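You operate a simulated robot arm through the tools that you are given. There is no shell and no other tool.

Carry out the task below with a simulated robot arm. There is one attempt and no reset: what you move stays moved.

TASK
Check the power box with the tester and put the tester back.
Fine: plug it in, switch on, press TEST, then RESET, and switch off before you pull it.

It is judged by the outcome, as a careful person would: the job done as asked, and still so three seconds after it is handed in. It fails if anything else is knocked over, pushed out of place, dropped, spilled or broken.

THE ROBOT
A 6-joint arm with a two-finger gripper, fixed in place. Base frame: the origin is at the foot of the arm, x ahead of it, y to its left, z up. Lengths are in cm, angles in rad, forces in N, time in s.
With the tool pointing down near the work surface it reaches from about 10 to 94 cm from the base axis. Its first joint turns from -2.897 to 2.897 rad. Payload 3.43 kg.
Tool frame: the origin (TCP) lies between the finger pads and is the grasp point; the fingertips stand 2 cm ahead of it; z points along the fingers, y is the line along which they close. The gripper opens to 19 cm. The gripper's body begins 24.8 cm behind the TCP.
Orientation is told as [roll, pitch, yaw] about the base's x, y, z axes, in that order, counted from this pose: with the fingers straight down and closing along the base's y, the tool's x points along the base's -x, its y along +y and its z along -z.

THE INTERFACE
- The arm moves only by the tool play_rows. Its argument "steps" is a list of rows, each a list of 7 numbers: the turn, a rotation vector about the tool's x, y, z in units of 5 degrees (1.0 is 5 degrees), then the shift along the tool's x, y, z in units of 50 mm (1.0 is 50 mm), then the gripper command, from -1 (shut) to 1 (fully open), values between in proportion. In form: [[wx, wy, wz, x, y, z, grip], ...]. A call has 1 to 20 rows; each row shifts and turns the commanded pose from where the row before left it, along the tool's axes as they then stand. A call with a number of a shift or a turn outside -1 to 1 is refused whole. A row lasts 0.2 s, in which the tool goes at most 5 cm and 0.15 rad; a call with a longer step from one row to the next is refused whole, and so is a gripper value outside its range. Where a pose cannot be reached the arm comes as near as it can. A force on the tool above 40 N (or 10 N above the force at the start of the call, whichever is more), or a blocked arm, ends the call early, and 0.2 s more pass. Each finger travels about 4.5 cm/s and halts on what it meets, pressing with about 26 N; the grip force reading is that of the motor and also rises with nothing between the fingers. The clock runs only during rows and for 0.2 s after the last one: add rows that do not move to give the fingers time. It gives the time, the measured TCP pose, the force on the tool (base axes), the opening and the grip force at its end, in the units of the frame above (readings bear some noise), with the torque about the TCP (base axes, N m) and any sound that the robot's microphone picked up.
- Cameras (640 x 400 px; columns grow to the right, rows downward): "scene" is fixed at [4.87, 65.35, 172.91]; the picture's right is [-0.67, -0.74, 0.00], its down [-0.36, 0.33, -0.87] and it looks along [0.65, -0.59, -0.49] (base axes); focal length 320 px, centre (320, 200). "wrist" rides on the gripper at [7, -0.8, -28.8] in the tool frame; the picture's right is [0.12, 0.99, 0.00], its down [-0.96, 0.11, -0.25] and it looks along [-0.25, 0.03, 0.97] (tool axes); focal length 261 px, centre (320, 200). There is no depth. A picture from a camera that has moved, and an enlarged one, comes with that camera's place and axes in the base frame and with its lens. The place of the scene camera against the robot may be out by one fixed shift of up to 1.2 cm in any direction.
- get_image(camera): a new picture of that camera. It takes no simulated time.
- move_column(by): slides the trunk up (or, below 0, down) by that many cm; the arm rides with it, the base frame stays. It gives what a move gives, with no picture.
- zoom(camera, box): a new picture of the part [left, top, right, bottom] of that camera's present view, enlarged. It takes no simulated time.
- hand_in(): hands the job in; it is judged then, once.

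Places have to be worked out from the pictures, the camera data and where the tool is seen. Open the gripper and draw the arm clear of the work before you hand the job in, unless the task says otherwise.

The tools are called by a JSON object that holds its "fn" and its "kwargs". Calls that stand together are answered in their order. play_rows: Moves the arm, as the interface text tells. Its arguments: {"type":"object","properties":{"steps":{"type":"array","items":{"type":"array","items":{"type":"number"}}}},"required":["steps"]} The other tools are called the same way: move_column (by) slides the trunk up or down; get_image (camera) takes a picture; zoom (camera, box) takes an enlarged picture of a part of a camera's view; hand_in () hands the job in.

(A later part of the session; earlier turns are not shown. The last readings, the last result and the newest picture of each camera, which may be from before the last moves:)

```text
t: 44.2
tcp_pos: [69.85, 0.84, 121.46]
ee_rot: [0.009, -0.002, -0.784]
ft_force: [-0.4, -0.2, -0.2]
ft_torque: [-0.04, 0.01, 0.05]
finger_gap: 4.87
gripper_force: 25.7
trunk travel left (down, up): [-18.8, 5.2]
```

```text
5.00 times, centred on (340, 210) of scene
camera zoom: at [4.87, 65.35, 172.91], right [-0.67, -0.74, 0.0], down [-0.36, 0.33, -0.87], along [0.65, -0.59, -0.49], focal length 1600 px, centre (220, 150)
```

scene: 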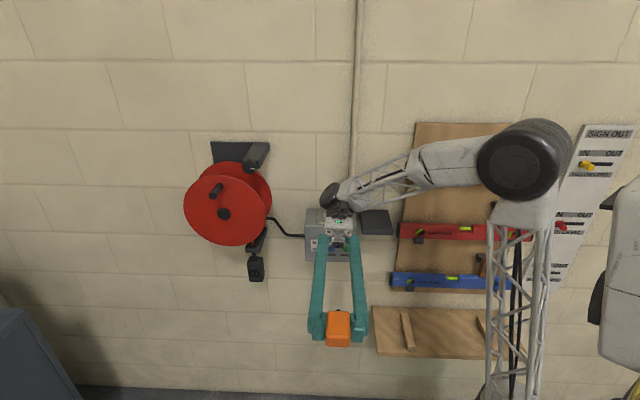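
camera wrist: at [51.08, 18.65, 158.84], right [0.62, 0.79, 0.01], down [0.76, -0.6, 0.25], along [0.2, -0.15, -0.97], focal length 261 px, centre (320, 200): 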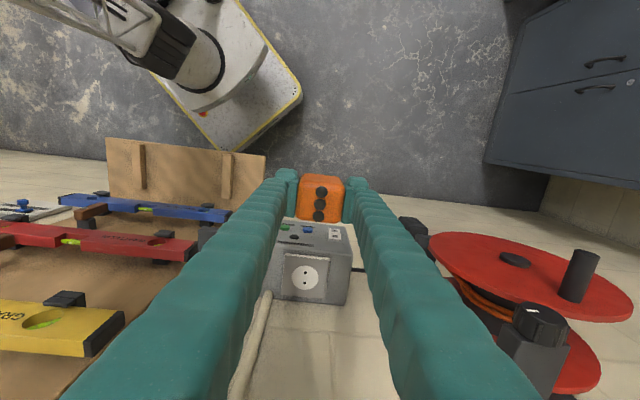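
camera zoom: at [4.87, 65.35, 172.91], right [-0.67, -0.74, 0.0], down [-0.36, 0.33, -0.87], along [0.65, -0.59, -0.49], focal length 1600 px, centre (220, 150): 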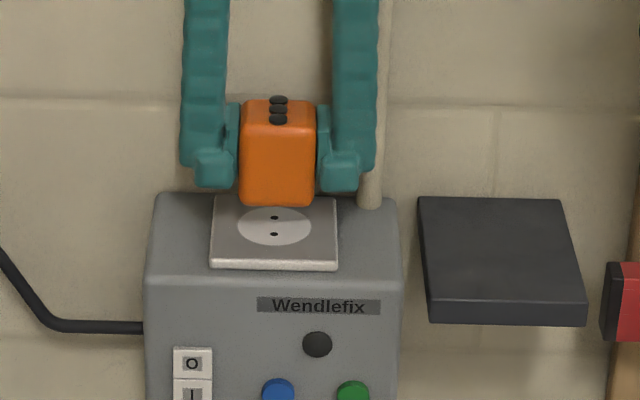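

The scene view suggests the gap to the plate is still 1.5–3 cm and the tester is well centred (maybe 0.2 cm too far back). I nudge +0.15 cm outward and lower slowly, checking the force.

{"fn": "play_rows", "kwargs": {"steps": [[0, 0, 0, 0.03, 0, 0, -1], [0, 0, 0, 0, 0, 0.06, -1], [0, 0, 0, 0, 0, 0.06, -1], [0, 0, 0, 0, 0, 0.06, -1], [0, 0, 0, 0, 0, 0, -1]]}}

{"fn": "zoom", "kwargs": {"camera": "scene", "box": [290, 170, 390, 250]}}

```text
t: 45.4
tcp_pos: [69.71, 0.85, 120.58]
ee_rot: [0.007, -0.001, -0.785]
ft_force: [0.6, -0.1, -0.1]
ft_torque: [0.05, 0.03, 0.0]
finger_gap: 4.89
gripper_force: 26.1
trunk travel left (down, up): [-18.8, 5.2]
```

```text
5.00 times, centred on (340, 210) of scene
camera zoom: at [4.87, 65.35, 172.91], right [-0.67, -0.74, 0.0], down [-0.36, 0.33, -0.87], along [0.65, -0.59, -0.49], focal length 1600 px, centre (220, 150)
```

zoom: 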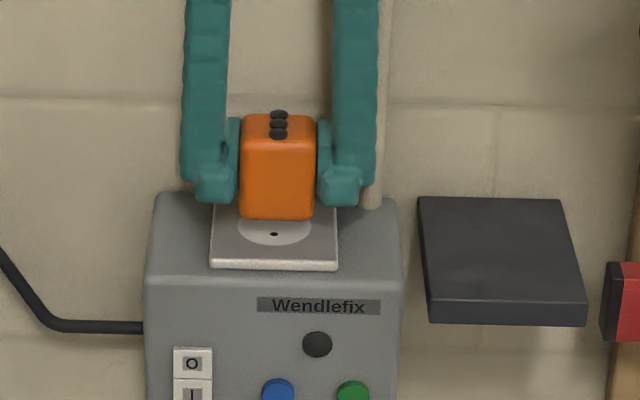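

No contact yet and the tester still appears about 1.5–2 cm above the plate. I continue down 1.2 cm slowly.

{"fn": "play_rows", "kwargs": {"steps": [[0, 0, 0, 0, 0, 0.05, -1], [0, 0, 0, 0, 0, 0.05, -1], [0, 0, 0, 0, 0, 0.05, -1], [0, 0, 0, 0, 0, 0.05, -1], [0, 0, 0, 0, 0, 0.04, -1], [0, 0, 0, 0, 0, 0, -1]]}}

{"fn": "zoom", "kwargs": {"camera": "scene", "box": [300, 185, 370, 240]}}

{"fn": "zoom", "kwargs": {"camera": "wrist", "box": [260, 130, 380, 220]}}

```text
t: 46.8
tcp_pos: [69.53, 1.01, 119.44]
ee_rot: [0.005, -0.002, -0.783]
ft_force: [-0.4, 0.1, -0.4]
ft_torque: [0.0, -0.03, 0.0]
finger_gap: 4.9
gripper_force: 26.3
trunk travel left (down, up): [-18.8, 5.2]
```

```text
7.27 times, centred on (335, 212) of scene
camera zoom: at [4.87, 65.35, 172.91], right [-0.67, -0.74, 0.0], down [-0.36, 0.33, -0.87], along [0.65, -0.59, -0.49], focal length 2328 px, centre (211, 109)
```

zoom: 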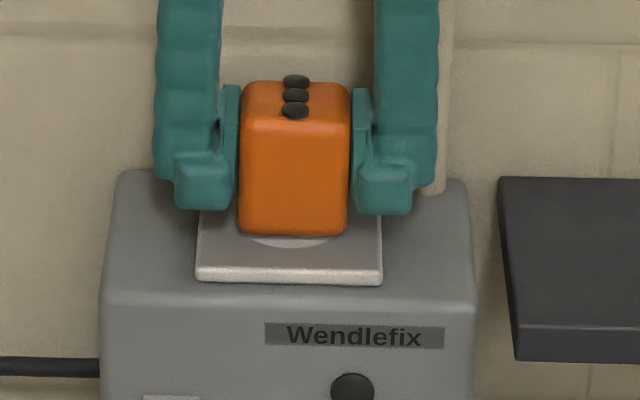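

```text
4.44 times, centred on (320, 175) of wrist
camera zoom: at [63.91, 5.09, 148.22], right [0.62, 0.79, 0.01], down [0.76, -0.6, 0.25], along [0.2, -0.15, -0.97], focal length 1158 px, centre (320, 311)
```

zoom: 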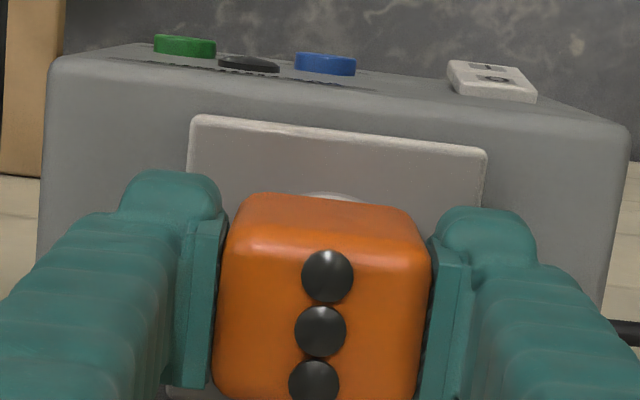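

About 0.5 cm remains; both views say the tester should go 0.15 cm back and 0.1 cm toward +u. I correct that and lower in 0.1 cm steps to contact.

{"fn": "play_rows", "kwargs": {"steps": [[0, 0, 0, -0.03, 0.02, 0, -1], [0, 0, 0, 0, 0, 0.03, -1], [0, 0, 0, 0, 0, 0.03, -1], [0, 0, 0, 0, 0, 0, -1]]}}

{"fn": "play_rows", "kwargs": {"steps": [[0, 0, 0, 0, 0, 0.02, -1], [0, 0, 0, 0, 0, 0.02, -1], [0, 0, 0, 0, 0, 0, -1]]}}

```text
t: 47.8
tcp_pos: [69.73, 0.82, 119.1]
ee_rot: [0.008, -0.003, -0.785]
ft_force: [-0.4, 0.0, -2.0]
ft_torque: [0.02, -0.01, -0.01]
finger_gap: 4.89
gripper_force: 26.3
trunk travel left (down, up): [-18.8, 5.2]
```

```text
t: 48.6
tcp_pos: [69.86, 0.75, 119.12]
ee_rot: [0.008, -0.004, -0.784]
ft_force: [18.1, 1.7, 24.2]
ft_torque: [-0.29, 0.29, -0.05]
finger_gap: 4.95
gripper_force: 26.4
trunk travel left (down, up): [-18.8, 5.2]
heard: snap
```

A "snap" was heard with 24 N of contact force: the tester seems to be plugged in. I look before letting go.

{"fn": "zoom", "kwargs": {"camera": "scene", "box": [300, 185, 370, 240]}}

{"fn": "zoom", "kwargs": {"camera": "wrist", "box": [260, 130, 380, 220]}}

```text
7.27 times, centred on (335, 212) of scene
camera zoom: at [4.87, 65.35, 172.91], right [-0.67, -0.74, 0.0], down [-0.36, 0.33, -0.87], along [0.65, -0.59, -0.49], focal length 2328 px, centre (211, 109)
```

zoom: 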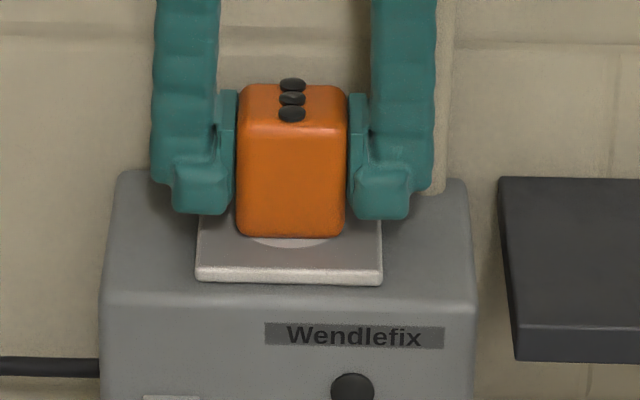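

```text
4.44 times, centred on (320, 175) of wrist
camera zoom: at [64.12, 4.99, 147.82], right [0.62, 0.79, 0.01], down [0.76, -0.6, 0.25], along [0.2, -0.15, -0.97], focal length 1158 px, centre (320, 311)
```

zoom: 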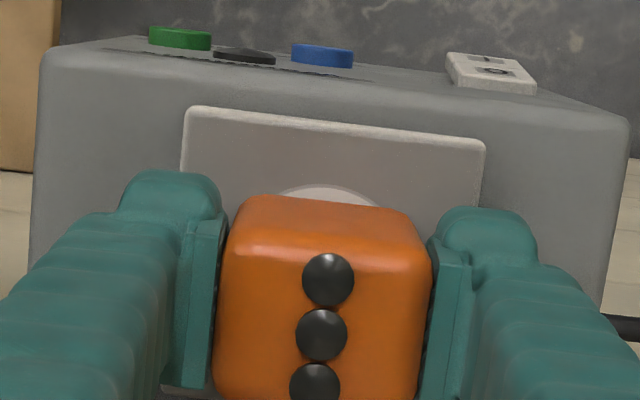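

The tester sits squarely on the socket. I relieve the downward push a little and open the fingers to 6.4 cm to let go.

{"fn": "play_rows", "kwargs": {"steps": [[0, 0, 0, 0, 0, -0.02, -1], [0, 0, 0, 0, 0, 0, -0.45], [0, 0, 0, 0, 0, 0, -0.326], [0, 0, 0, 0, 0, 0, -0.326], [0, 0, 0, 0, 0, 0, -0.326]]}}

{"fn": "zoom", "kwargs": {"camera": "scene", "box": [300, 185, 370, 240]}}

```text
t: 49.8
tcp_pos: [69.81, 0.91, 119.05]
ee_rot: [0.007, 0.0, -0.785]
ft_force: [0.6, 0.0, 0.2]
ft_torque: [-0.02, 0.0, 0.0]
finger_gap: 6.4
gripper_force: 0.0
trunk travel left (down, up): [-18.8, 5.2]
```

```text
7.27 times, centred on (335, 212) of scene
camera zoom: at [4.87, 65.35, 172.91], right [-0.67, -0.74, 0.0], down [-0.36, 0.33, -0.87], along [0.65, -0.59, -0.49], focal length 2328 px, centre (211, 109)
```

zoom: 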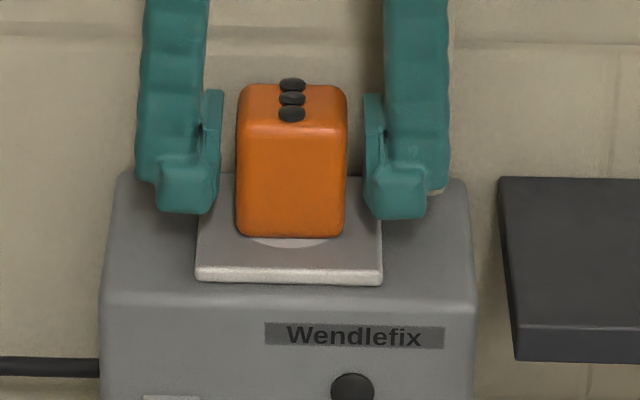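

The tester stands in the socket on its own. I lift straight up clear of it, back away from the wall, and close the fingers for button pressing.

{"fn": "play_rows", "kwargs": {"steps": [[0, 0, 0, 0, 0, -0.2, -0.326], [0, 0, 0, 0, 0, -0.5, -0.326], [0, 0, 0, 0, 0, -0.6, -0.326], [0, 0, 0, 0, 0, -0.6, -0.326], [0, 0, 0, 0, 0, -0.5, -0.326], [0, 0, 0, 0.7, 0, 0, -0.326], [0, 0, 0, 0.7, 0, 0, -0.326], [0, 0, 0, 0.8, 0, 0, -0.5], [0, 0, 0, 0.8, 0, 0, -1], [0, 0, 0, 0.8, 0, 0, -1], [0, 0, 0, 0, 0, 0, -1], [0, 0, 0, 0, 0, 0, -1]]}}

{"fn": "get_image", "kwargs": {"camera": "scene"}}

{"fn": "zoom", "kwargs": {"camera": "wrist", "box": [240, 180, 400, 290]}}

```text
t: 52.4
tcp_pos: [56.17, 14.04, 131.0]
ee_rot: [0.007, -0.001, -0.784]
ft_force: [-0.3, -0.9, 0.0]
ft_torque: [-0.02, 0.01, 0.01]
finger_gap: 0.01
gripper_force: 26.6
trunk travel left (down, up): [-18.8, 5.2]
```

```text
taken
```

scene: 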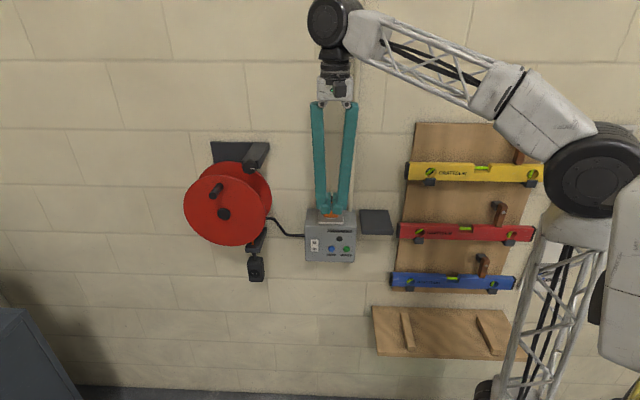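

```text
3.64 times, centred on (320, 235) of wrist
camera zoom: at [50.6, 18.26, 159.73], right [0.62, 0.79, 0.01], down [0.76, -0.6, 0.25], along [0.2, -0.15, -0.97], focal length 948 px, centre (320, 73)
```

zoom: 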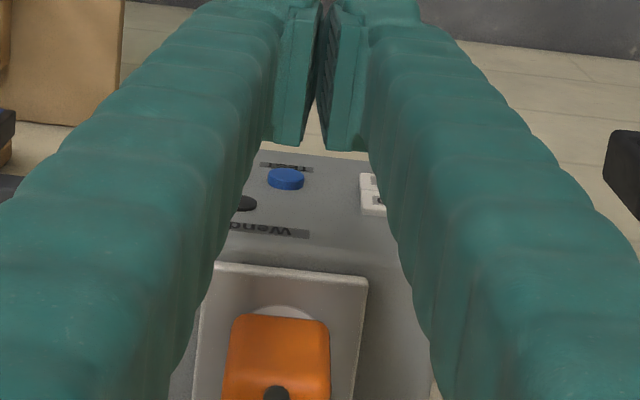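

The tester remains on the socket with nothing else disturbed. I lower in front of the panel (about 14 cm out from it), shift to the rocker's column, and tilt the closed fingertips 45° toward the wall.

{"fn": "play_rows", "kwargs": {"steps": [[0, 0, 0, 0, 0.18, 0.77, -1], [0, 0, 0, 0, 0.18, 0.77, -1], [0, 0, 0, 0, 0.18, 0.77, -1], [0, 0, 0, 0, 0.18, 0.77, -1], [0, 0, 0, 0, 0.18, 0.77, -1], [0, 0, 0, 0, 0.17, 0.77, -1], [0, -1, 0, 0, 0, 0, -1], [0, -1, 0, 0, 0, 0, -1], [0, -1, 0, 0, 0, 0, -1], [0, -1, 0, 0, 0, 0, -1], [0, -1, 0, 0, 0, 0, -1], [0, -1, 0, 0, 0, 0, -1], [0, -1, 0, 0, 0, 0, -1], [0, -1, 0, 0, 0, 0, -1], [0, -1, 0, 0, 0, 0, -1], [0, 0, 0, 0, 0, 0, -1], [0, 0, 0, 0, 0, 0, -1]]}}

{"fn": "get_image", "kwargs": {"camera": "wrist"}}

{"fn": "get_image", "kwargs": {"camera": "scene"}}

```text
t: 56.0
tcp_pos: [60.15, 18.02, 107.84]
ee_rot: [0.01, -0.789, -0.79]
ft_force: [0.4, 0.3, -1.0]
ft_torque: [0.02, -0.02, -0.02]
finger_gap: 0.0
gripper_force: 26.1
trunk travel left (down, up): [-18.8, 5.2]
```

```text
taken
camera wrist: at [41.68, 35.16, 123.32], right [0.64, 0.76, -0.08], down [0.43, -0.28, 0.86], along [0.63, -0.58, -0.51], focal length 261 px, centre (320, 200)
```

wrist: 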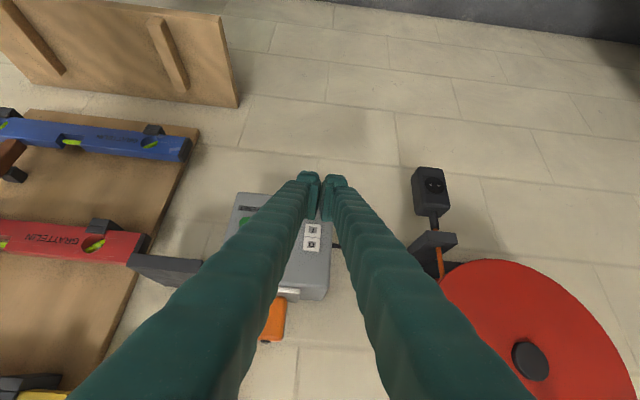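

```text
taken
```

scene: 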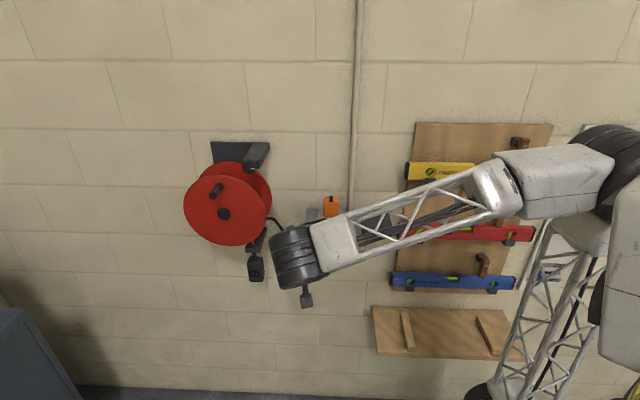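

The wrist view (upside-down now) shows the rocker just ahead between the fingers. I zoom to locate it and the buttons from here.

{"fn": "zoom", "kwargs": {"camera": "wrist", "box": [240, 165, 380, 275]}}

{"fn": "zoom", "kwargs": {"camera": "wrist", "box": [290, 165, 350, 265]}}

```text
3.64 times, centred on (310, 220) of wrist
camera zoom: at [41.68, 35.16, 123.32], right [0.64, 0.76, -0.08], down [0.43, -0.28, 0.86], along [0.63, -0.58, -0.51], focal length 948 px, centre (356, 127)
```

zoom: 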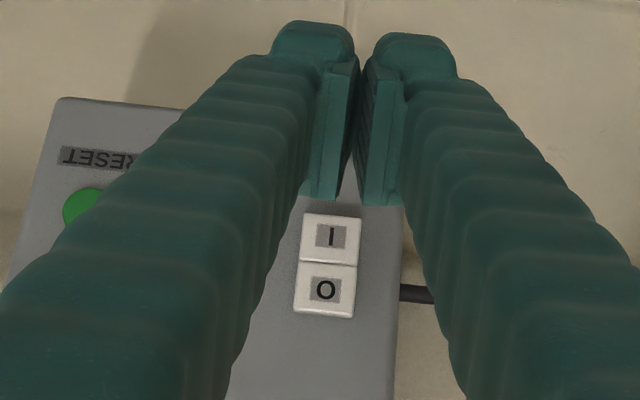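

```text
4.00 times, centred on (320, 215) of wrist
camera zoom: at [41.68, 35.16, 123.32], right [0.64, 0.76, -0.08], down [0.43, -0.28, 0.86], along [0.63, -0.58, -0.51], focal length 1043 px, centre (320, 140)
```

zoom: 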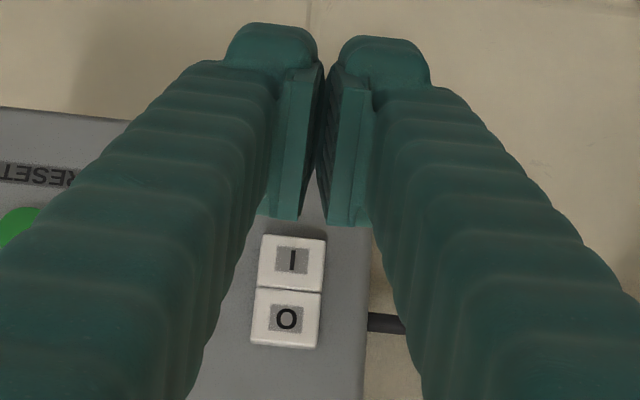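

Both views agree: rocker face at n≈-43.0, "I" at u≈55.05, z≈106.3, "O" at z≈109. I move the leading corner of the closed fingertips to about 0.5 cm in front of the lower part of "I".

{"fn": "play_rows", "kwargs": {"steps": [[0, 0, 0, -0.366, -0.015, 0.558, -1], [0, 0, 0, -0.366, -0.015, 0.558, -1], [0, 0, 0, -0.366, -0.015, 0.558, -1], [0, 0, 0, 0, 0, 0, -1], [0, 0, 0, 0, 0, 0, -1]]}}

{"fn": "zoom", "kwargs": {"camera": "wrist", "box": [270, 165, 370, 265]}}

{"fn": "get_image", "kwargs": {"camera": "scene"}}

```text
t: 57.2
tcp_pos: [67.02, 11.03, 106.16]
ee_rot: [0.01, -0.787, -0.79]
ft_force: [0.0, 0.1, 0.1]
ft_torque: [0.03, -0.03, -0.03]
finger_gap: 0.01
gripper_force: 26.8
trunk travel left (down, up): [-18.8, 5.2]
```

```text
4.00 times, centred on (320, 215) of wrist
camera zoom: at [48.37, 28.18, 121.48], right [0.64, 0.76, -0.08], down [0.43, -0.28, 0.86], along [0.63, -0.58, -0.51], focal length 1043 px, centre (320, 140)
```

zoom: 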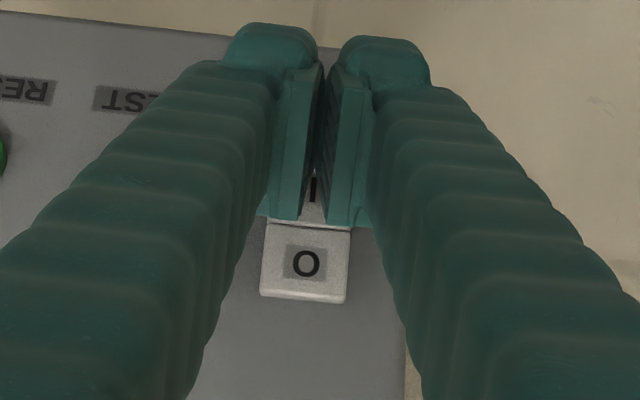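

```text
taken
```

scene: 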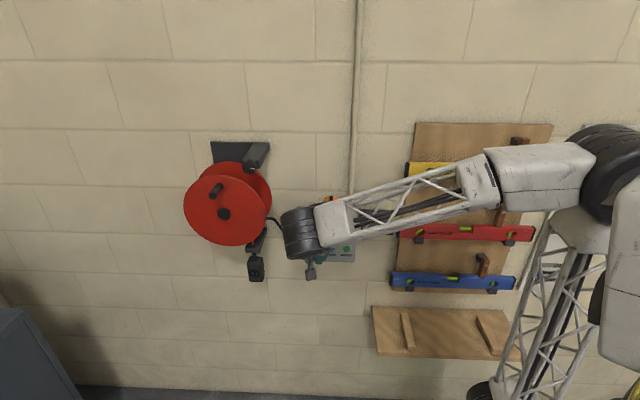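

The corner is now ~0.5 cm from the rocker at "I" height. I lower it 0.4 cm to press the lower part of "I", and push in toward the wall in 2 mm steps, listening for the click.

{"fn": "play_rows", "kwargs": {"steps": [[0, 0, 0, 0.057, -0.035, 0.057, -1], [0, 0, 0, -0.0282, 0, 0.0283, -1], [0, 0, 0, -0.0282, 0, 0.0283, -1], [0, 0, 0, -0.0282, 0, 0.0283, -1], [0, 0, 0, 0, 0, 0, -1]]}}

```text
t: 58.4
tcp_pos: [67.19, 10.41, 105.61]
ee_rot: [0.011, -0.786, -0.79]
ft_force: [0.1, 0.3, 0.0]
ft_torque: [0.01, 0.01, 0.0]
finger_gap: 0.0
gripper_force: 26.1
trunk travel left (down, up): [-18.8, 5.2]
```

No contact yet (corner at n≈-43.05). I continue in 1.5 mm steps.

{"fn": "play_rows", "kwargs": {"steps": [[0, 0, 0, -0.0212, 0, 0.0212, -1], [0, 0, 0, -0.0212, 0, 0.0212, -1], [0, 0, 0, 0, 0, 0, -1]]}}

{"fn": "play_rows", "kwargs": {"steps": [[0, 0, 0, -0.0212, 0, 0.0212, -1], [0, 0, 0, -0.0212, 0, 0.0212, -1], [0, 0, 0, 0, 0, 0, -1]]}}

```text
t: 59.2
tcp_pos: [67.36, 10.23, 105.61]
ee_rot: [0.01, -0.786, -0.791]
ft_force: [-13.8, 7.0, -3.9]
ft_torque: [0.11, -0.03, -0.17]
finger_gap: 0.62
gripper_force: 34.2
trunk travel left (down, up): [-18.8, 5.2]
```

```text
t: 59.7
tcp_pos: [67.38, 10.34, 105.51]
ee_rot: [0.01, -0.784, -0.792]
ft_force: [-28.0, 26.5, 6.3]
ft_torque: [-0.24, -0.3, -0.14]
finger_gap: 0.58
gripper_force: 34.2
trunk travel left (down, up): [-18.8, 5.2]
stopped in row 2: the force on the tool passed its limit at 44 N (the readings are from after the stop); the commanded pose is now the measured one
```

Force reached 44 N with no click, and the fingers were pried 0.6 cm apart. I look at what they touch before doing more.

{"fn": "zoom", "kwargs": {"camera": "wrist", "box": [270, 165, 370, 265]}}

{"fn": "zoom", "kwargs": {"camera": "scene", "box": [280, 190, 370, 290]}}

```text
4.00 times, centred on (320, 215) of wrist
camera zoom: at [48.93, 27.4, 120.95], right [0.64, 0.76, -0.08], down [0.43, -0.28, 0.86], along [0.63, -0.58, -0.51], focal length 1043 px, centre (320, 140)
```

zoom: 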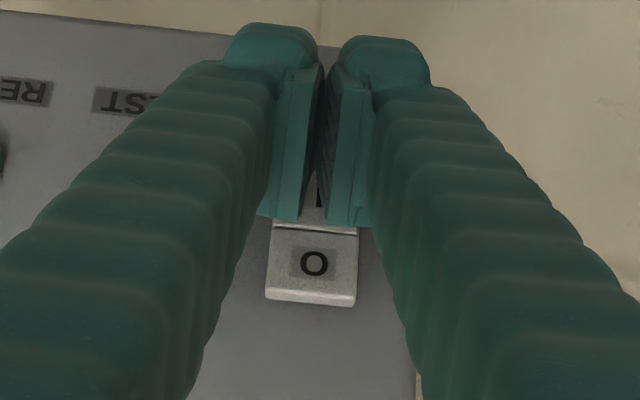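

```text
4.00 times, centred on (325, 240) of scene
camera zoom: at [4.87, 65.35, 172.91], right [-0.67, -0.74, 0.0], down [-0.36, 0.33, -0.87], along [0.65, -0.59, -0.49], focal length 1280 px, centre (300, 40)
```

zoom: 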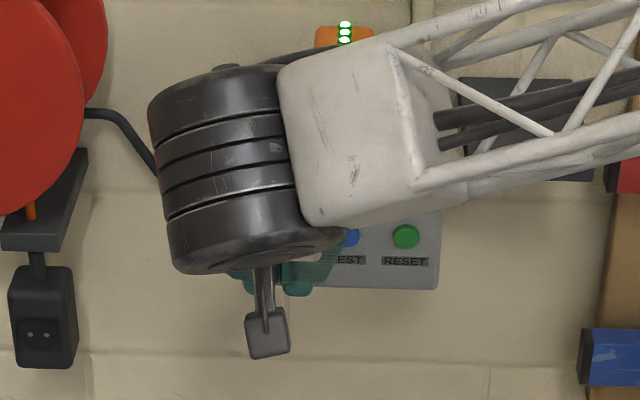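

The tester's three lamps are lit green, so the box is switched on. I back straight off 4 cm and look at the panel.

{"fn": "play_rows", "kwargs": {"steps": [[0, 0, 0, 0.14, 0, -0.14, -1], [0, 0, 0, 0.21, 0, -0.21, -1], [0, 0, 0, 0.22, 0, -0.22, -1], [0, 0, 0, 0, 0, 0, -1], [0, 0, 0, 0, 0, 0, -1]]}}

{"fn": "zoom", "kwargs": {"camera": "wrist", "box": [200, 165, 380, 285]}}

{"fn": "zoom", "kwargs": {"camera": "scene", "box": [280, 190, 370, 290]}}

```text
t: 60.9
tcp_pos: [64.67, 12.73, 105.37]
ee_rot: [0.01, -0.785, -0.793]
ft_force: [-0.3, 0.5, 1.0]
ft_torque: [0.03, -0.01, 0.02]
finger_gap: 0.0
gripper_force: 34.4
trunk travel left (down, up): [-18.8, 5.2]
```

```text
3.33 times, centred on (290, 225) of wrist
camera zoom: at [46.28, 29.96, 120.83], right [0.64, 0.76, -0.08], down [0.43, -0.28, 0.86], along [0.63, -0.58, -0.51], focal length 869 px, centre (420, 117)
```

zoom: 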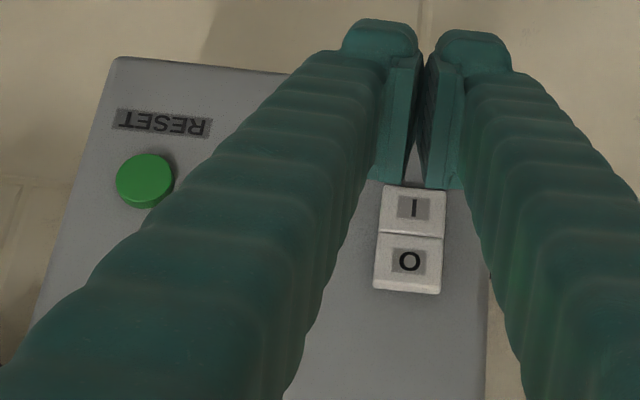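

```text
4.00 times, centred on (325, 240) of scene
camera zoom: at [4.87, 65.35, 172.91], right [-0.67, -0.74, 0.0], down [-0.36, 0.33, -0.87], along [0.65, -0.59, -0.49], focal length 1280 px, centre (300, 40)
```

zoom: 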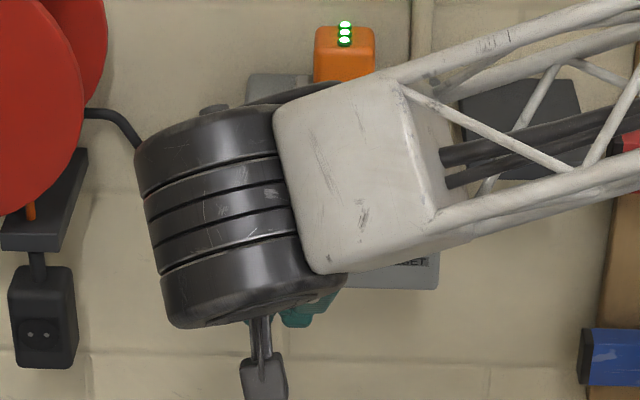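

The lamps stay green. I slide along the panel to the TEST button's column, staying about 3.5 cm off the panel, and look.

{"fn": "play_rows", "kwargs": {"steps": [[0, 0, 0, 0, -0.4, 0, -1], [0, 0, 0, 0, -0.4, 0, -1], [0, 0, 0, 0, -0.3, 0, -1], [0, 0, 0, 0, 0, 0, -1], [0, 0, 0, 0, 0, 0, -1]]}}

{"fn": "zoom", "kwargs": {"camera": "wrist", "box": [240, 165, 400, 275]}}

{"fn": "zoom", "kwargs": {"camera": "scene", "box": [280, 190, 370, 290]}}

```text
t: 62.1
tcp_pos: [60.93, 8.95, 105.38]
ee_rot: [0.012, -0.785, -0.791]
ft_force: [-0.8, 1.1, 0.8]
ft_torque: [0.01, -0.03, -0.03]
finger_gap: 0.0
gripper_force: 34.0
trunk travel left (down, up): [-18.8, 5.2]
```

```text
3.64 times, centred on (320, 220) of wrist
camera zoom: at [42.4, 26.06, 120.75], right [0.64, 0.76, -0.08], down [0.43, -0.28, 0.86], along [0.63, -0.58, -0.51], focal length 948 px, centre (320, 127)
```

zoom: 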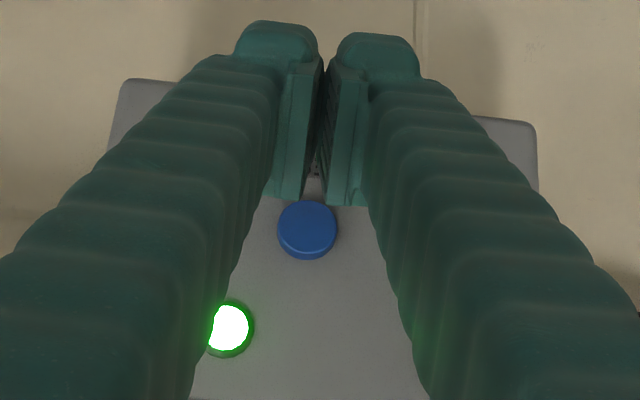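

```text
4.00 times, centred on (325, 240) of scene
camera zoom: at [4.87, 65.35, 172.91], right [-0.67, -0.74, 0.0], down [-0.36, 0.33, -0.87], along [0.65, -0.59, -0.49], focal length 1280 px, centre (300, 40)
```

zoom: 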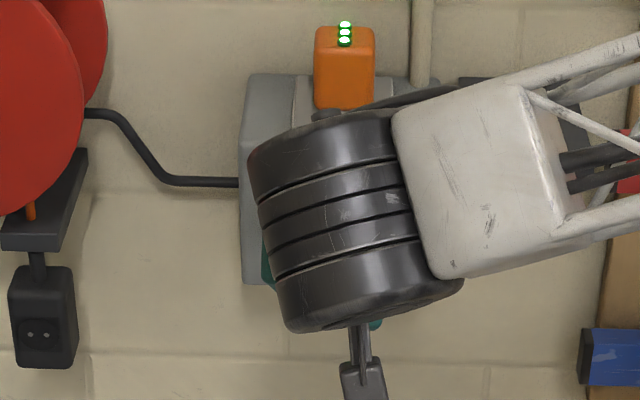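

The box's own lamp is green as well, and TEST lies right ahead at about u=49.3, z=106.4, n≈-43.3. I move the fingertip corner to ~0.6 cm in front of it.

{"fn": "play_rows", "kwargs": {"steps": [[0, 0, 0, -0.28, -0.01, 0.145, -1], [0, 0, 0, -0.28, -0.01, 0.145, -1], [0, 0, 0, 0, 0, 0, -1], [0, 0, 0, 0, 0, 0, -1]]}}

{"fn": "zoom", "kwargs": {"camera": "wrist", "box": [260, 165, 380, 255]}}

```text
t: 63.1
tcp_pos: [62.91, 6.75, 106.31]
ee_rot: [0.011, -0.787, -0.792]
ft_force: [0.5, 0.5, -0.3]
ft_torque: [0.01, 0.0, 0.0]
finger_gap: 0.0
gripper_force: 34.4
trunk travel left (down, up): [-18.8, 5.2]
```

```text
4.44 times, centred on (320, 210) of wrist
camera zoom: at [44.39, 23.89, 121.74], right [0.64, 0.76, -0.08], down [0.43, -0.28, 0.86], along [0.63, -0.58, -0.51], focal length 1158 px, centre (320, 156)
```

zoom: 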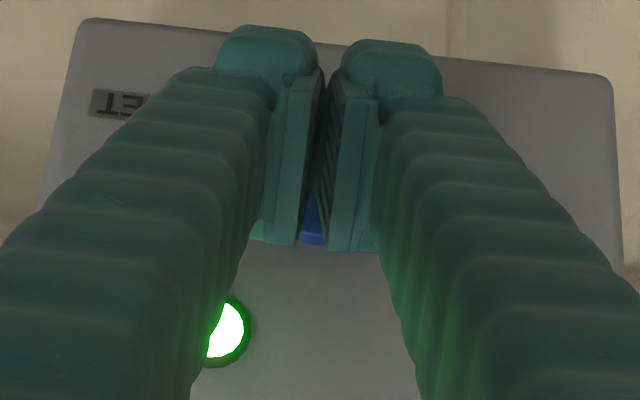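

The corner is at the button's height (z≈106.4) and centred. I push in toward the wall in 1.5 mm steps.

{"fn": "play_rows", "kwargs": {"steps": [[0, 0, 0, -0.0212, 0, 0.0212, -1], [0, 0, 0, -0.0212, 0, 0.0212, -1], [0, 0, 0, -0.0212, 0, 0.0212, -1], [0, 0, 0, 0, 0, 0, -1]]}}

{"fn": "zoom", "kwargs": {"camera": "wrist", "box": [260, 165, 380, 255]}}

```text
t: 64.1
tcp_pos: [63.06, 6.55, 106.43]
ee_rot: [0.009, -0.786, -0.792]
ft_force: [-0.2, -0.3, -0.1]
ft_torque: [-0.01, 0.0, 0.01]
finger_gap: 0.0
gripper_force: 35.0
trunk travel left (down, up): [-18.8, 5.2]
```

```text
4.44 times, centred on (320, 210) of wrist
camera zoom: at [44.73, 23.68, 121.83], right [0.64, 0.76, -0.08], down [0.43, -0.28, 0.86], along [0.63, -0.58, -0.51], focal length 1158 px, centre (320, 156)
```

zoom: 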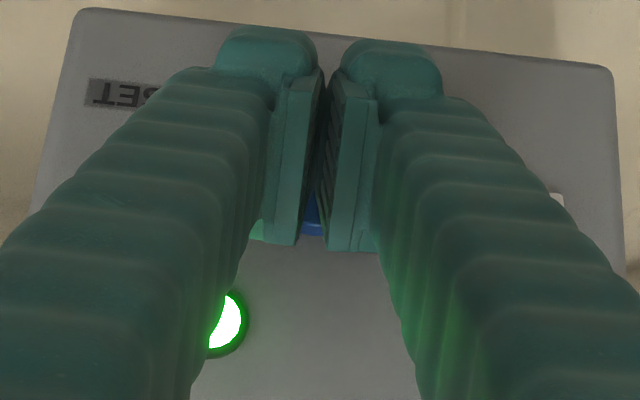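

No contact yet; I continue in small steps, checking force and sound.

{"fn": "play_rows", "kwargs": {"steps": [[0, 0, 0, -0.0212, 0, 0.0212, -1], [0, 0, 0, -0.0212, 0, 0.0212, -1], [0, 0, 0, 0, 0, 0, -1]]}}

{"fn": "play_rows", "kwargs": {"steps": [[0, 0, 0, -0.0212, 0, 0.0212, -1], [0, 0, 0, 0, 0, 0, -1]]}}

{"fn": "zoom", "kwargs": {"camera": "scene", "box": [280, 190, 370, 290]}}

{"fn": "zoom", "kwargs": {"camera": "wrist", "box": [260, 165, 380, 255]}}

```text
t: 64.9
tcp_pos: [63.4, 6.29, 106.48]
ee_rot: [0.011, -0.784, -0.792]
ft_force: [-0.1, 0.7, -0.7]
ft_torque: [-0.05, -0.01, -0.02]
finger_gap: 0.0
gripper_force: 34.5
trunk travel left (down, up): [-18.8, 5.2]
```

```text
t: 65.5
tcp_pos: [63.47, 6.16, 106.44]
ee_rot: [0.011, -0.787, -0.792]
ft_force: [-1.2, 1.5, 1.3]
ft_torque: [-0.01, -0.01, 0.03]
finger_gap: 0.0
gripper_force: 34.1
trunk travel left (down, up): [-18.8, 5.2]
heard: click
```

```text
4.00 times, centred on (325, 240) of scene
camera zoom: at [4.87, 65.35, 172.91], right [-0.67, -0.74, 0.0], down [-0.36, 0.33, -0.87], along [0.65, -0.59, -0.49], focal length 1280 px, centre (300, 40)
```

zoom: 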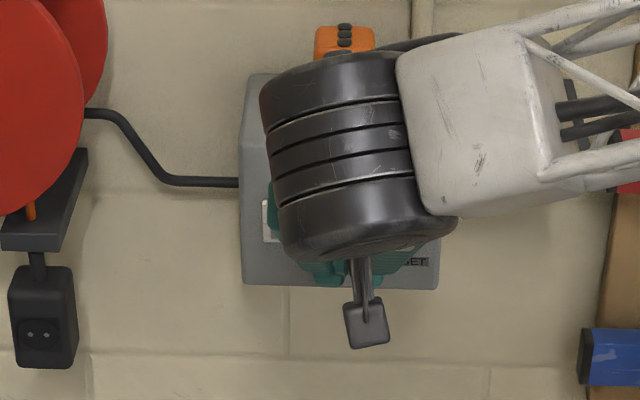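

```text
4.44 times, centred on (320, 210) of wrist
camera zoom: at [45.02, 23.29, 121.84], right [0.64, 0.76, -0.08], down [0.43, -0.28, 0.86], along [0.63, -0.58, -0.51], focal length 1158 px, centre (320, 156)
```

zoom: 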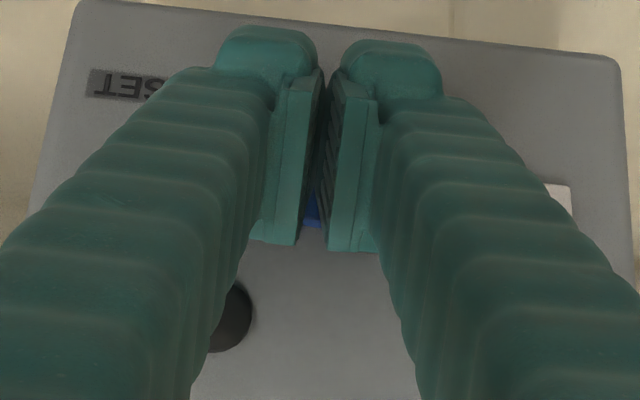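

TEST clicked and all lamps went dark, so the breaker tripped as it should. I back off 1.5 cm, slide about 5 cm to the RESET button and look.

{"fn": "play_rows", "kwargs": {"steps": [[0, 0, 0, 0.1, 0, -0.1, -1], [0, 0, 0, 0.112, 0, -0.112, -1], [0, 0, 0, 0, -0.35, 0, -1], [0, 0, 0, 0, -0.35, 0, -1], [0, 0, 0, 0, -0.29, 0, -1], [0, 0, 0, 0, 0, 0, -1], [0, 0, 0, 0, 0, 0, -1]]}}

{"fn": "zoom", "kwargs": {"camera": "wrist", "box": [260, 165, 380, 255]}}

{"fn": "zoom", "kwargs": {"camera": "scene", "box": [280, 190, 370, 290]}}

```text
t: 67.1
tcp_pos: [59.03, 3.8, 106.22]
ee_rot: [0.01, -0.784, -0.791]
ft_force: [0.0, 0.2, 0.0]
ft_torque: [0.01, -0.05, -0.01]
finger_gap: 0.02
gripper_force: 34.3
trunk travel left (down, up): [-18.8, 5.2]
```

```text
4.44 times, centred on (320, 210) of wrist
camera zoom: at [40.57, 20.94, 121.7], right [0.64, 0.76, -0.08], down [0.43, -0.28, 0.86], along [0.63, -0.58, -0.51], focal length 1158 px, centre (320, 156)
```

zoom: 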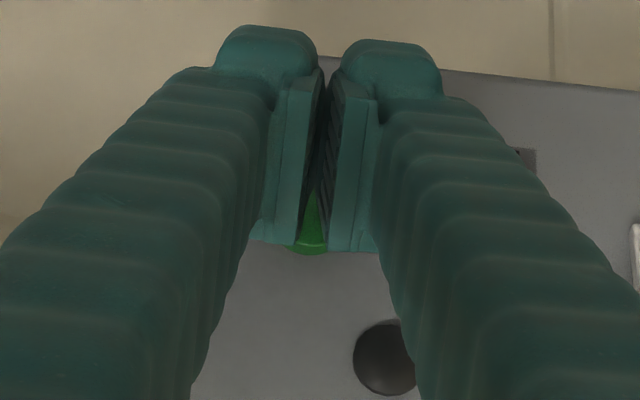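

```text
4.00 times, centred on (325, 240) of scene
camera zoom: at [4.87, 65.35, 172.91], right [-0.67, -0.74, 0.0], down [-0.36, 0.33, -0.87], along [0.65, -0.59, -0.49], focal length 1280 px, centre (300, 40)
```

zoom: 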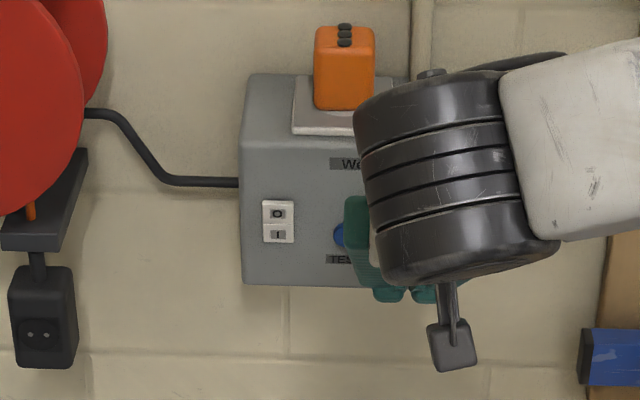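

The RESET button is centred behind the fingertips. I push in toward it in small steps.

{"fn": "play_rows", "kwargs": {"steps": [[0, 0, 0, -0.0354, 0, 0.0354, -1], [0, 0, 0, -0.0354, 0, 0.0354, -1], [0, 0, 0, -0.0354, 0, 0.0354, -1], [0, 0, 0, -0.0354, 0, 0.0354, -1], [0, 0, 0, -0.0212, 0, 0.0212, -1], [0, 0, 0, 0, 0, 0, -1]]}}

{"fn": "play_rows", "kwargs": {"steps": [[0, 0, 0, -0.0212, 0, 0.0212, -1], [0, 0, 0, 0, 0, 0, -1]]}}

{"fn": "play_rows", "kwargs": {"steps": [[0, 0, 0, -0.0212, 0, 0.0212, -1], [0, 0, 0, 0, 0, 0, -1]]}}

{"fn": "zoom", "kwargs": {"camera": "scene", "box": [280, 190, 370, 290]}}

```text
t: 68.5
tcp_pos: [59.91, 2.91, 106.27]
ee_rot: [0.011, -0.786, -0.792]
ft_force: [-0.2, -0.8, -0.8]
ft_torque: [0.02, -0.01, -0.02]
finger_gap: 0.0
gripper_force: 34.7
trunk travel left (down, up): [-18.8, 5.2]
```

```text
t: 69.1
tcp_pos: [59.97, 2.8, 106.29]
ee_rot: [0.011, -0.786, -0.791]
ft_force: [-0.8, 0.4, 0.3]
ft_torque: [0.0, 0.01, 0.03]
finger_gap: 0.01
gripper_force: 34.4
trunk travel left (down, up): [-18.8, 5.2]
```

```text
t: 69.7
tcp_pos: [60.04, 2.72, 106.4]
ee_rot: [0.011, -0.783, -0.792]
ft_force: [-1.7, 1.5, 0.0]
ft_torque: [-0.02, 0.0, -0.02]
finger_gap: 0.62
gripper_force: 35.0
trunk travel left (down, up): [-18.8, 5.2]
heard: click
```

```text
4.00 times, centred on (325, 240) of scene
camera zoom: at [4.87, 65.35, 172.91], right [-0.67, -0.74, 0.0], down [-0.36, 0.33, -0.87], along [0.65, -0.59, -0.49], focal length 1280 px, centre (300, 40)
```

zoom: 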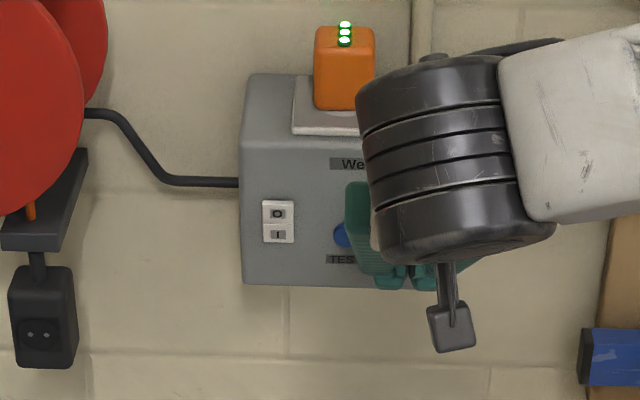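

RESET clicked and the lamps are green again. I back off 3 cm, slide to the rocker's column and up to the height of "O".

{"fn": "play_rows", "kwargs": {"steps": [[0, 0, 0, 0.2, 0, -0.2, -1], [0, 0, 0, 0.224, 0, -0.224, -1], [0, 0, 0, 0, 0.7, 0, -1], [0, 0, 0, 0, 0.7, 0, -1], [0, 0, 0, 0, 0.72, 0, -1], [0, 0, 0, -0.198, 0, -0.198, -1], [0, 0, 0, -0.198, 0, -0.198, -1], [0, 0, 0, 0, 0, 0, -1], [0, 0, 0, 0, 0, 0, -1]]}}

{"fn": "zoom", "kwargs": {"camera": "wrist", "box": [260, 165, 380, 255]}}

{"fn": "zoom", "kwargs": {"camera": "scene", "box": [280, 190, 370, 290]}}

```text
t: 71.7
tcp_pos: [65.42, 12.37, 109.26]
ee_rot: [0.011, -0.784, -0.791]
ft_force: [0.6, -0.3, 0.1]
ft_torque: [0.02, 0.01, 0.0]
finger_gap: 0.0
gripper_force: 34.3
trunk travel left (down, up): [-18.8, 5.2]
```

```text
4.44 times, centred on (320, 210) of wrist
camera zoom: at [46.94, 29.52, 124.66], right [0.64, 0.76, -0.08], down [0.43, -0.28, 0.86], along [0.63, -0.58, -0.51], focal length 1158 px, centre (320, 156)
```

zoom: 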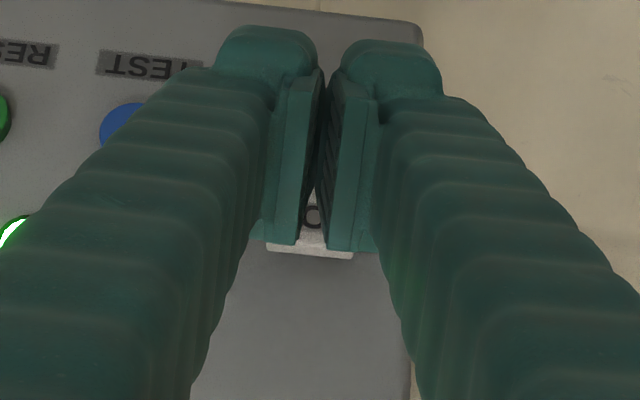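

```text
4.00 times, centred on (325, 240) of scene
camera zoom: at [4.87, 65.35, 172.91], right [-0.67, -0.74, 0.0], down [-0.36, 0.33, -0.87], along [0.65, -0.59, -0.49], focal length 1280 px, centre (300, 40)
```

zoom: 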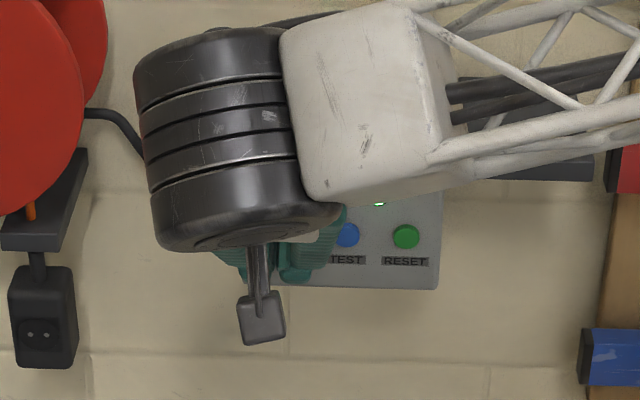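

"O" is straight ahead at z≈108.6 (rocker top edge ≈109.8). I approach at z≈109.1 and then push in small steps.

{"fn": "play_rows", "kwargs": {"steps": [[0, 0, 0, 0.0212, 0, 0.0212, -1], [0, 0, 0, -0.0707, 0, 0.0707, -1], [0, 0, 0, -0.0707, 0, 0.0707, -1], [0, 0, 0, -0.0707, 0, 0.0707, -1], [0, 0, 0, -0.0707, 0, 0.0707, -1], [0, 0, 0, 0, 0, 0, -1]]}}

{"fn": "play_rows", "kwargs": {"steps": [[0, 0, 0, -0.0283, 0, 0.0283, -1], [0, 0, 0, -0.0212, 0, 0.0212, -1], [0, 0, 0, 0, 0, 0, -1]]}}

{"fn": "play_rows", "kwargs": {"steps": [[0, 0, 0, -0.0212, 0, 0.0212, -1], [0, 0, 0, 0, 0, 0, -1]]}}

{"fn": "zoom", "kwargs": {"camera": "wrist", "box": [220, 165, 380, 275]}}

{"fn": "zoom", "kwargs": {"camera": "scene", "box": [280, 190, 370, 290]}}

```text
t: 73.1
tcp_pos: [66.84, 10.98, 109.14]
ee_rot: [0.012, -0.785, -0.792]
ft_force: [0.0, -0.4, 0.5]
ft_torque: [-0.04, 0.01, 0.01]
finger_gap: 0.0
gripper_force: 34.4
trunk travel left (down, up): [-18.8, 5.2]
```

```text
t: 73.9
tcp_pos: [67.15, 10.61, 109.08]
ee_rot: [0.01, -0.786, -0.792]
ft_force: [-0.2, 0.1, -0.6]
ft_torque: [-0.03, 0.0, 0.05]
finger_gap: 0.0
gripper_force: 33.8
trunk travel left (down, up): [-18.8, 5.2]
```

```text
t: 74.5
tcp_pos: [67.21, 10.46, 109.07]
ee_rot: [0.011, -0.787, -0.792]
ft_force: [0.2, 0.3, 0.1]
ft_torque: [0.0, 0.01, 0.0]
finger_gap: 0.01
gripper_force: 34.0
trunk travel left (down, up): [-18.8, 5.2]
```

```text
3.64 times, centred on (300, 220) of wrist
camera zoom: at [48.67, 27.65, 124.49], right [0.64, 0.76, -0.08], down [0.43, -0.28, 0.86], along [0.63, -0.58, -0.51], focal length 948 px, centre (393, 127)
```

zoom: 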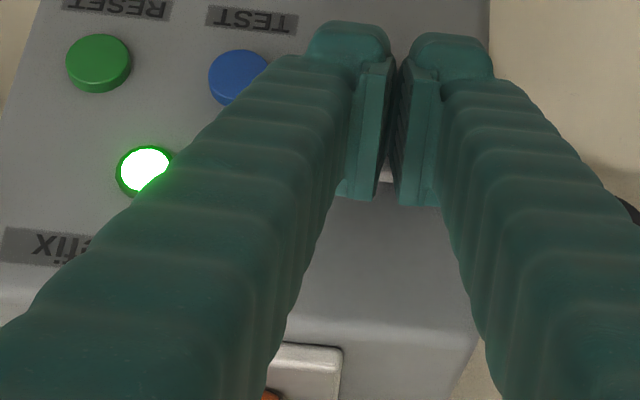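

```text
4.00 times, centred on (325, 240) of scene
camera zoom: at [4.87, 65.35, 172.91], right [-0.67, -0.74, 0.0], down [-0.36, 0.33, -0.87], along [0.65, -0.59, -0.49], focal length 1280 px, centre (300, 40)
```

zoom: 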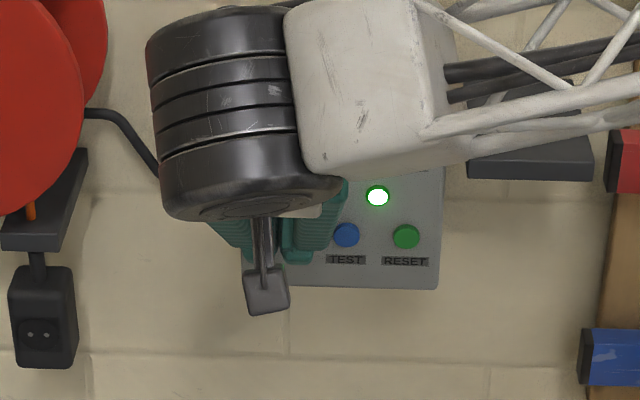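

The box lamp is still lit and there's no contact yet (corner at n≈-43.0). I continue in 1–1.5 mm steps.

{"fn": "play_rows", "kwargs": {"steps": [[0, 0, 0, -0.0212, 0, 0.0212, -1], [0, 0, 0, 0, 0, 0, -1]]}}

{"fn": "play_rows", "kwargs": {"steps": [[0, 0, 0, -0.0212, 0, 0.0212, -1], [0, 0, 0, 0, 0, 0, -1]]}}

{"fn": "zoom", "kwargs": {"camera": "scene", "box": [280, 190, 370, 290]}}

```text
t: 75.1
tcp_pos: [67.3, 10.29, 109.05]
ee_rot: [0.01, -0.786, -0.793]
ft_force: [-0.6, -0.4, -0.2]
ft_torque: [0.02, 0.03, 0.0]
finger_gap: 0.0
gripper_force: 34.3
trunk travel left (down, up): [-18.8, 5.2]
```

```text
t: 75.7
tcp_pos: [67.35, 10.34, 109.14]
ee_rot: [0.01, -0.787, -0.793]
ft_force: [0.6, -0.4, 0.6]
ft_torque: [0.01, -0.04, -0.01]
finger_gap: 0.0
gripper_force: 34.8
trunk travel left (down, up): [-18.8, 5.2]
```

```text
4.00 times, centred on (325, 240) of scene
camera zoom: at [4.87, 65.35, 172.91], right [-0.67, -0.74, 0.0], down [-0.36, 0.33, -0.87], along [0.65, -0.59, -0.49], focal length 1280 px, centre (300, 40)
```

zoom: 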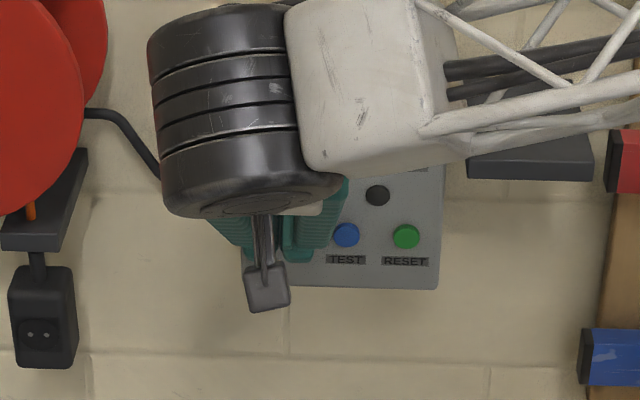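

The box lamp went out: it's switched off. I push 1 mm further to be sure the rocker is fully over, then back off and check.

{"fn": "play_rows", "kwargs": {"steps": [[0, 0, 0, -0.0141, 0, 0.0141, -1], [0, 0, 0, 0, 0, 0, -1]]}}

{"fn": "play_rows", "kwargs": {"steps": [[0, 0, 0, 0.1, 0, -0.1, -1], [0, 0, 0, 0.3, 0, -0.3, -1], [0, 0, 0, 0.5, 0, -0.5, -1], [0, 0, 0, 0.5, 0, -0.5, -1], [0, 0, 0, 0, 0, 0, -1], [0, 0, 0, 0, 0, 0, -1]]}}

{"fn": "zoom", "kwargs": {"camera": "wrist", "box": [220, 165, 380, 285]}}

{"fn": "get_image", "kwargs": {"camera": "scene"}}

```text
t: 76.3
tcp_pos: [67.31, 10.29, 109.15]
ee_rot: [0.01, -0.785, -0.794]
ft_force: [-1.7, 1.6, -1.0]
ft_torque: [0.02, 0.01, 0.0]
finger_gap: 0.01
gripper_force: 34.4
trunk travel left (down, up): [-18.8, 5.2]
```

```text
t: 77.7
tcp_pos: [60.44, 17.23, 109.12]
ee_rot: [0.01, -0.785, -0.793]
ft_force: [0.4, 1.3, 0.9]
ft_torque: [0.01, -0.03, -0.01]
finger_gap: 0.0
gripper_force: 34.2
trunk travel left (down, up): [-18.8, 5.2]
```

```text
3.33 times, centred on (300, 225) of wrist
camera zoom: at [41.99, 34.41, 124.44], right [0.64, 0.76, -0.08], down [0.43, -0.28, 0.86], along [0.63, -0.58, -0.51], focal length 869 px, centre (387, 117)
```

zoom: 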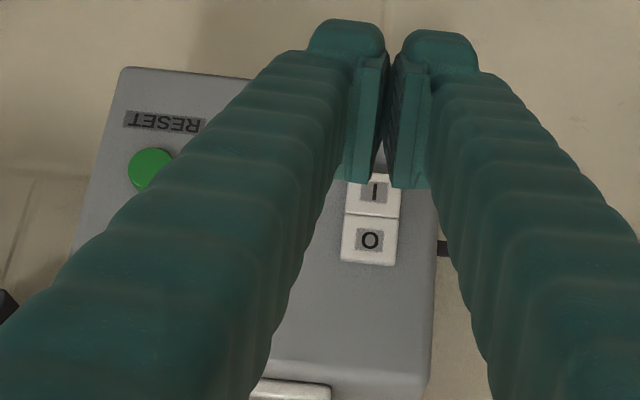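

```text
taken
```

scene: 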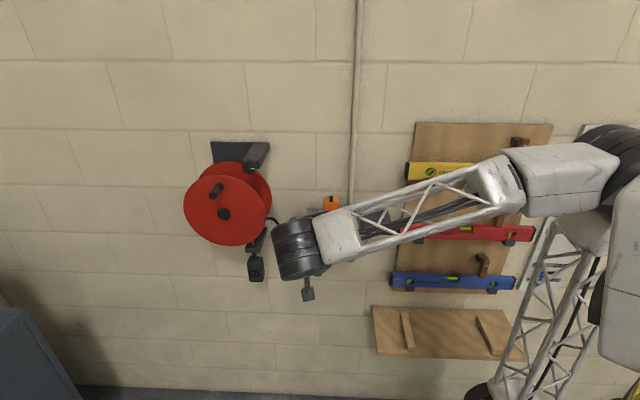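

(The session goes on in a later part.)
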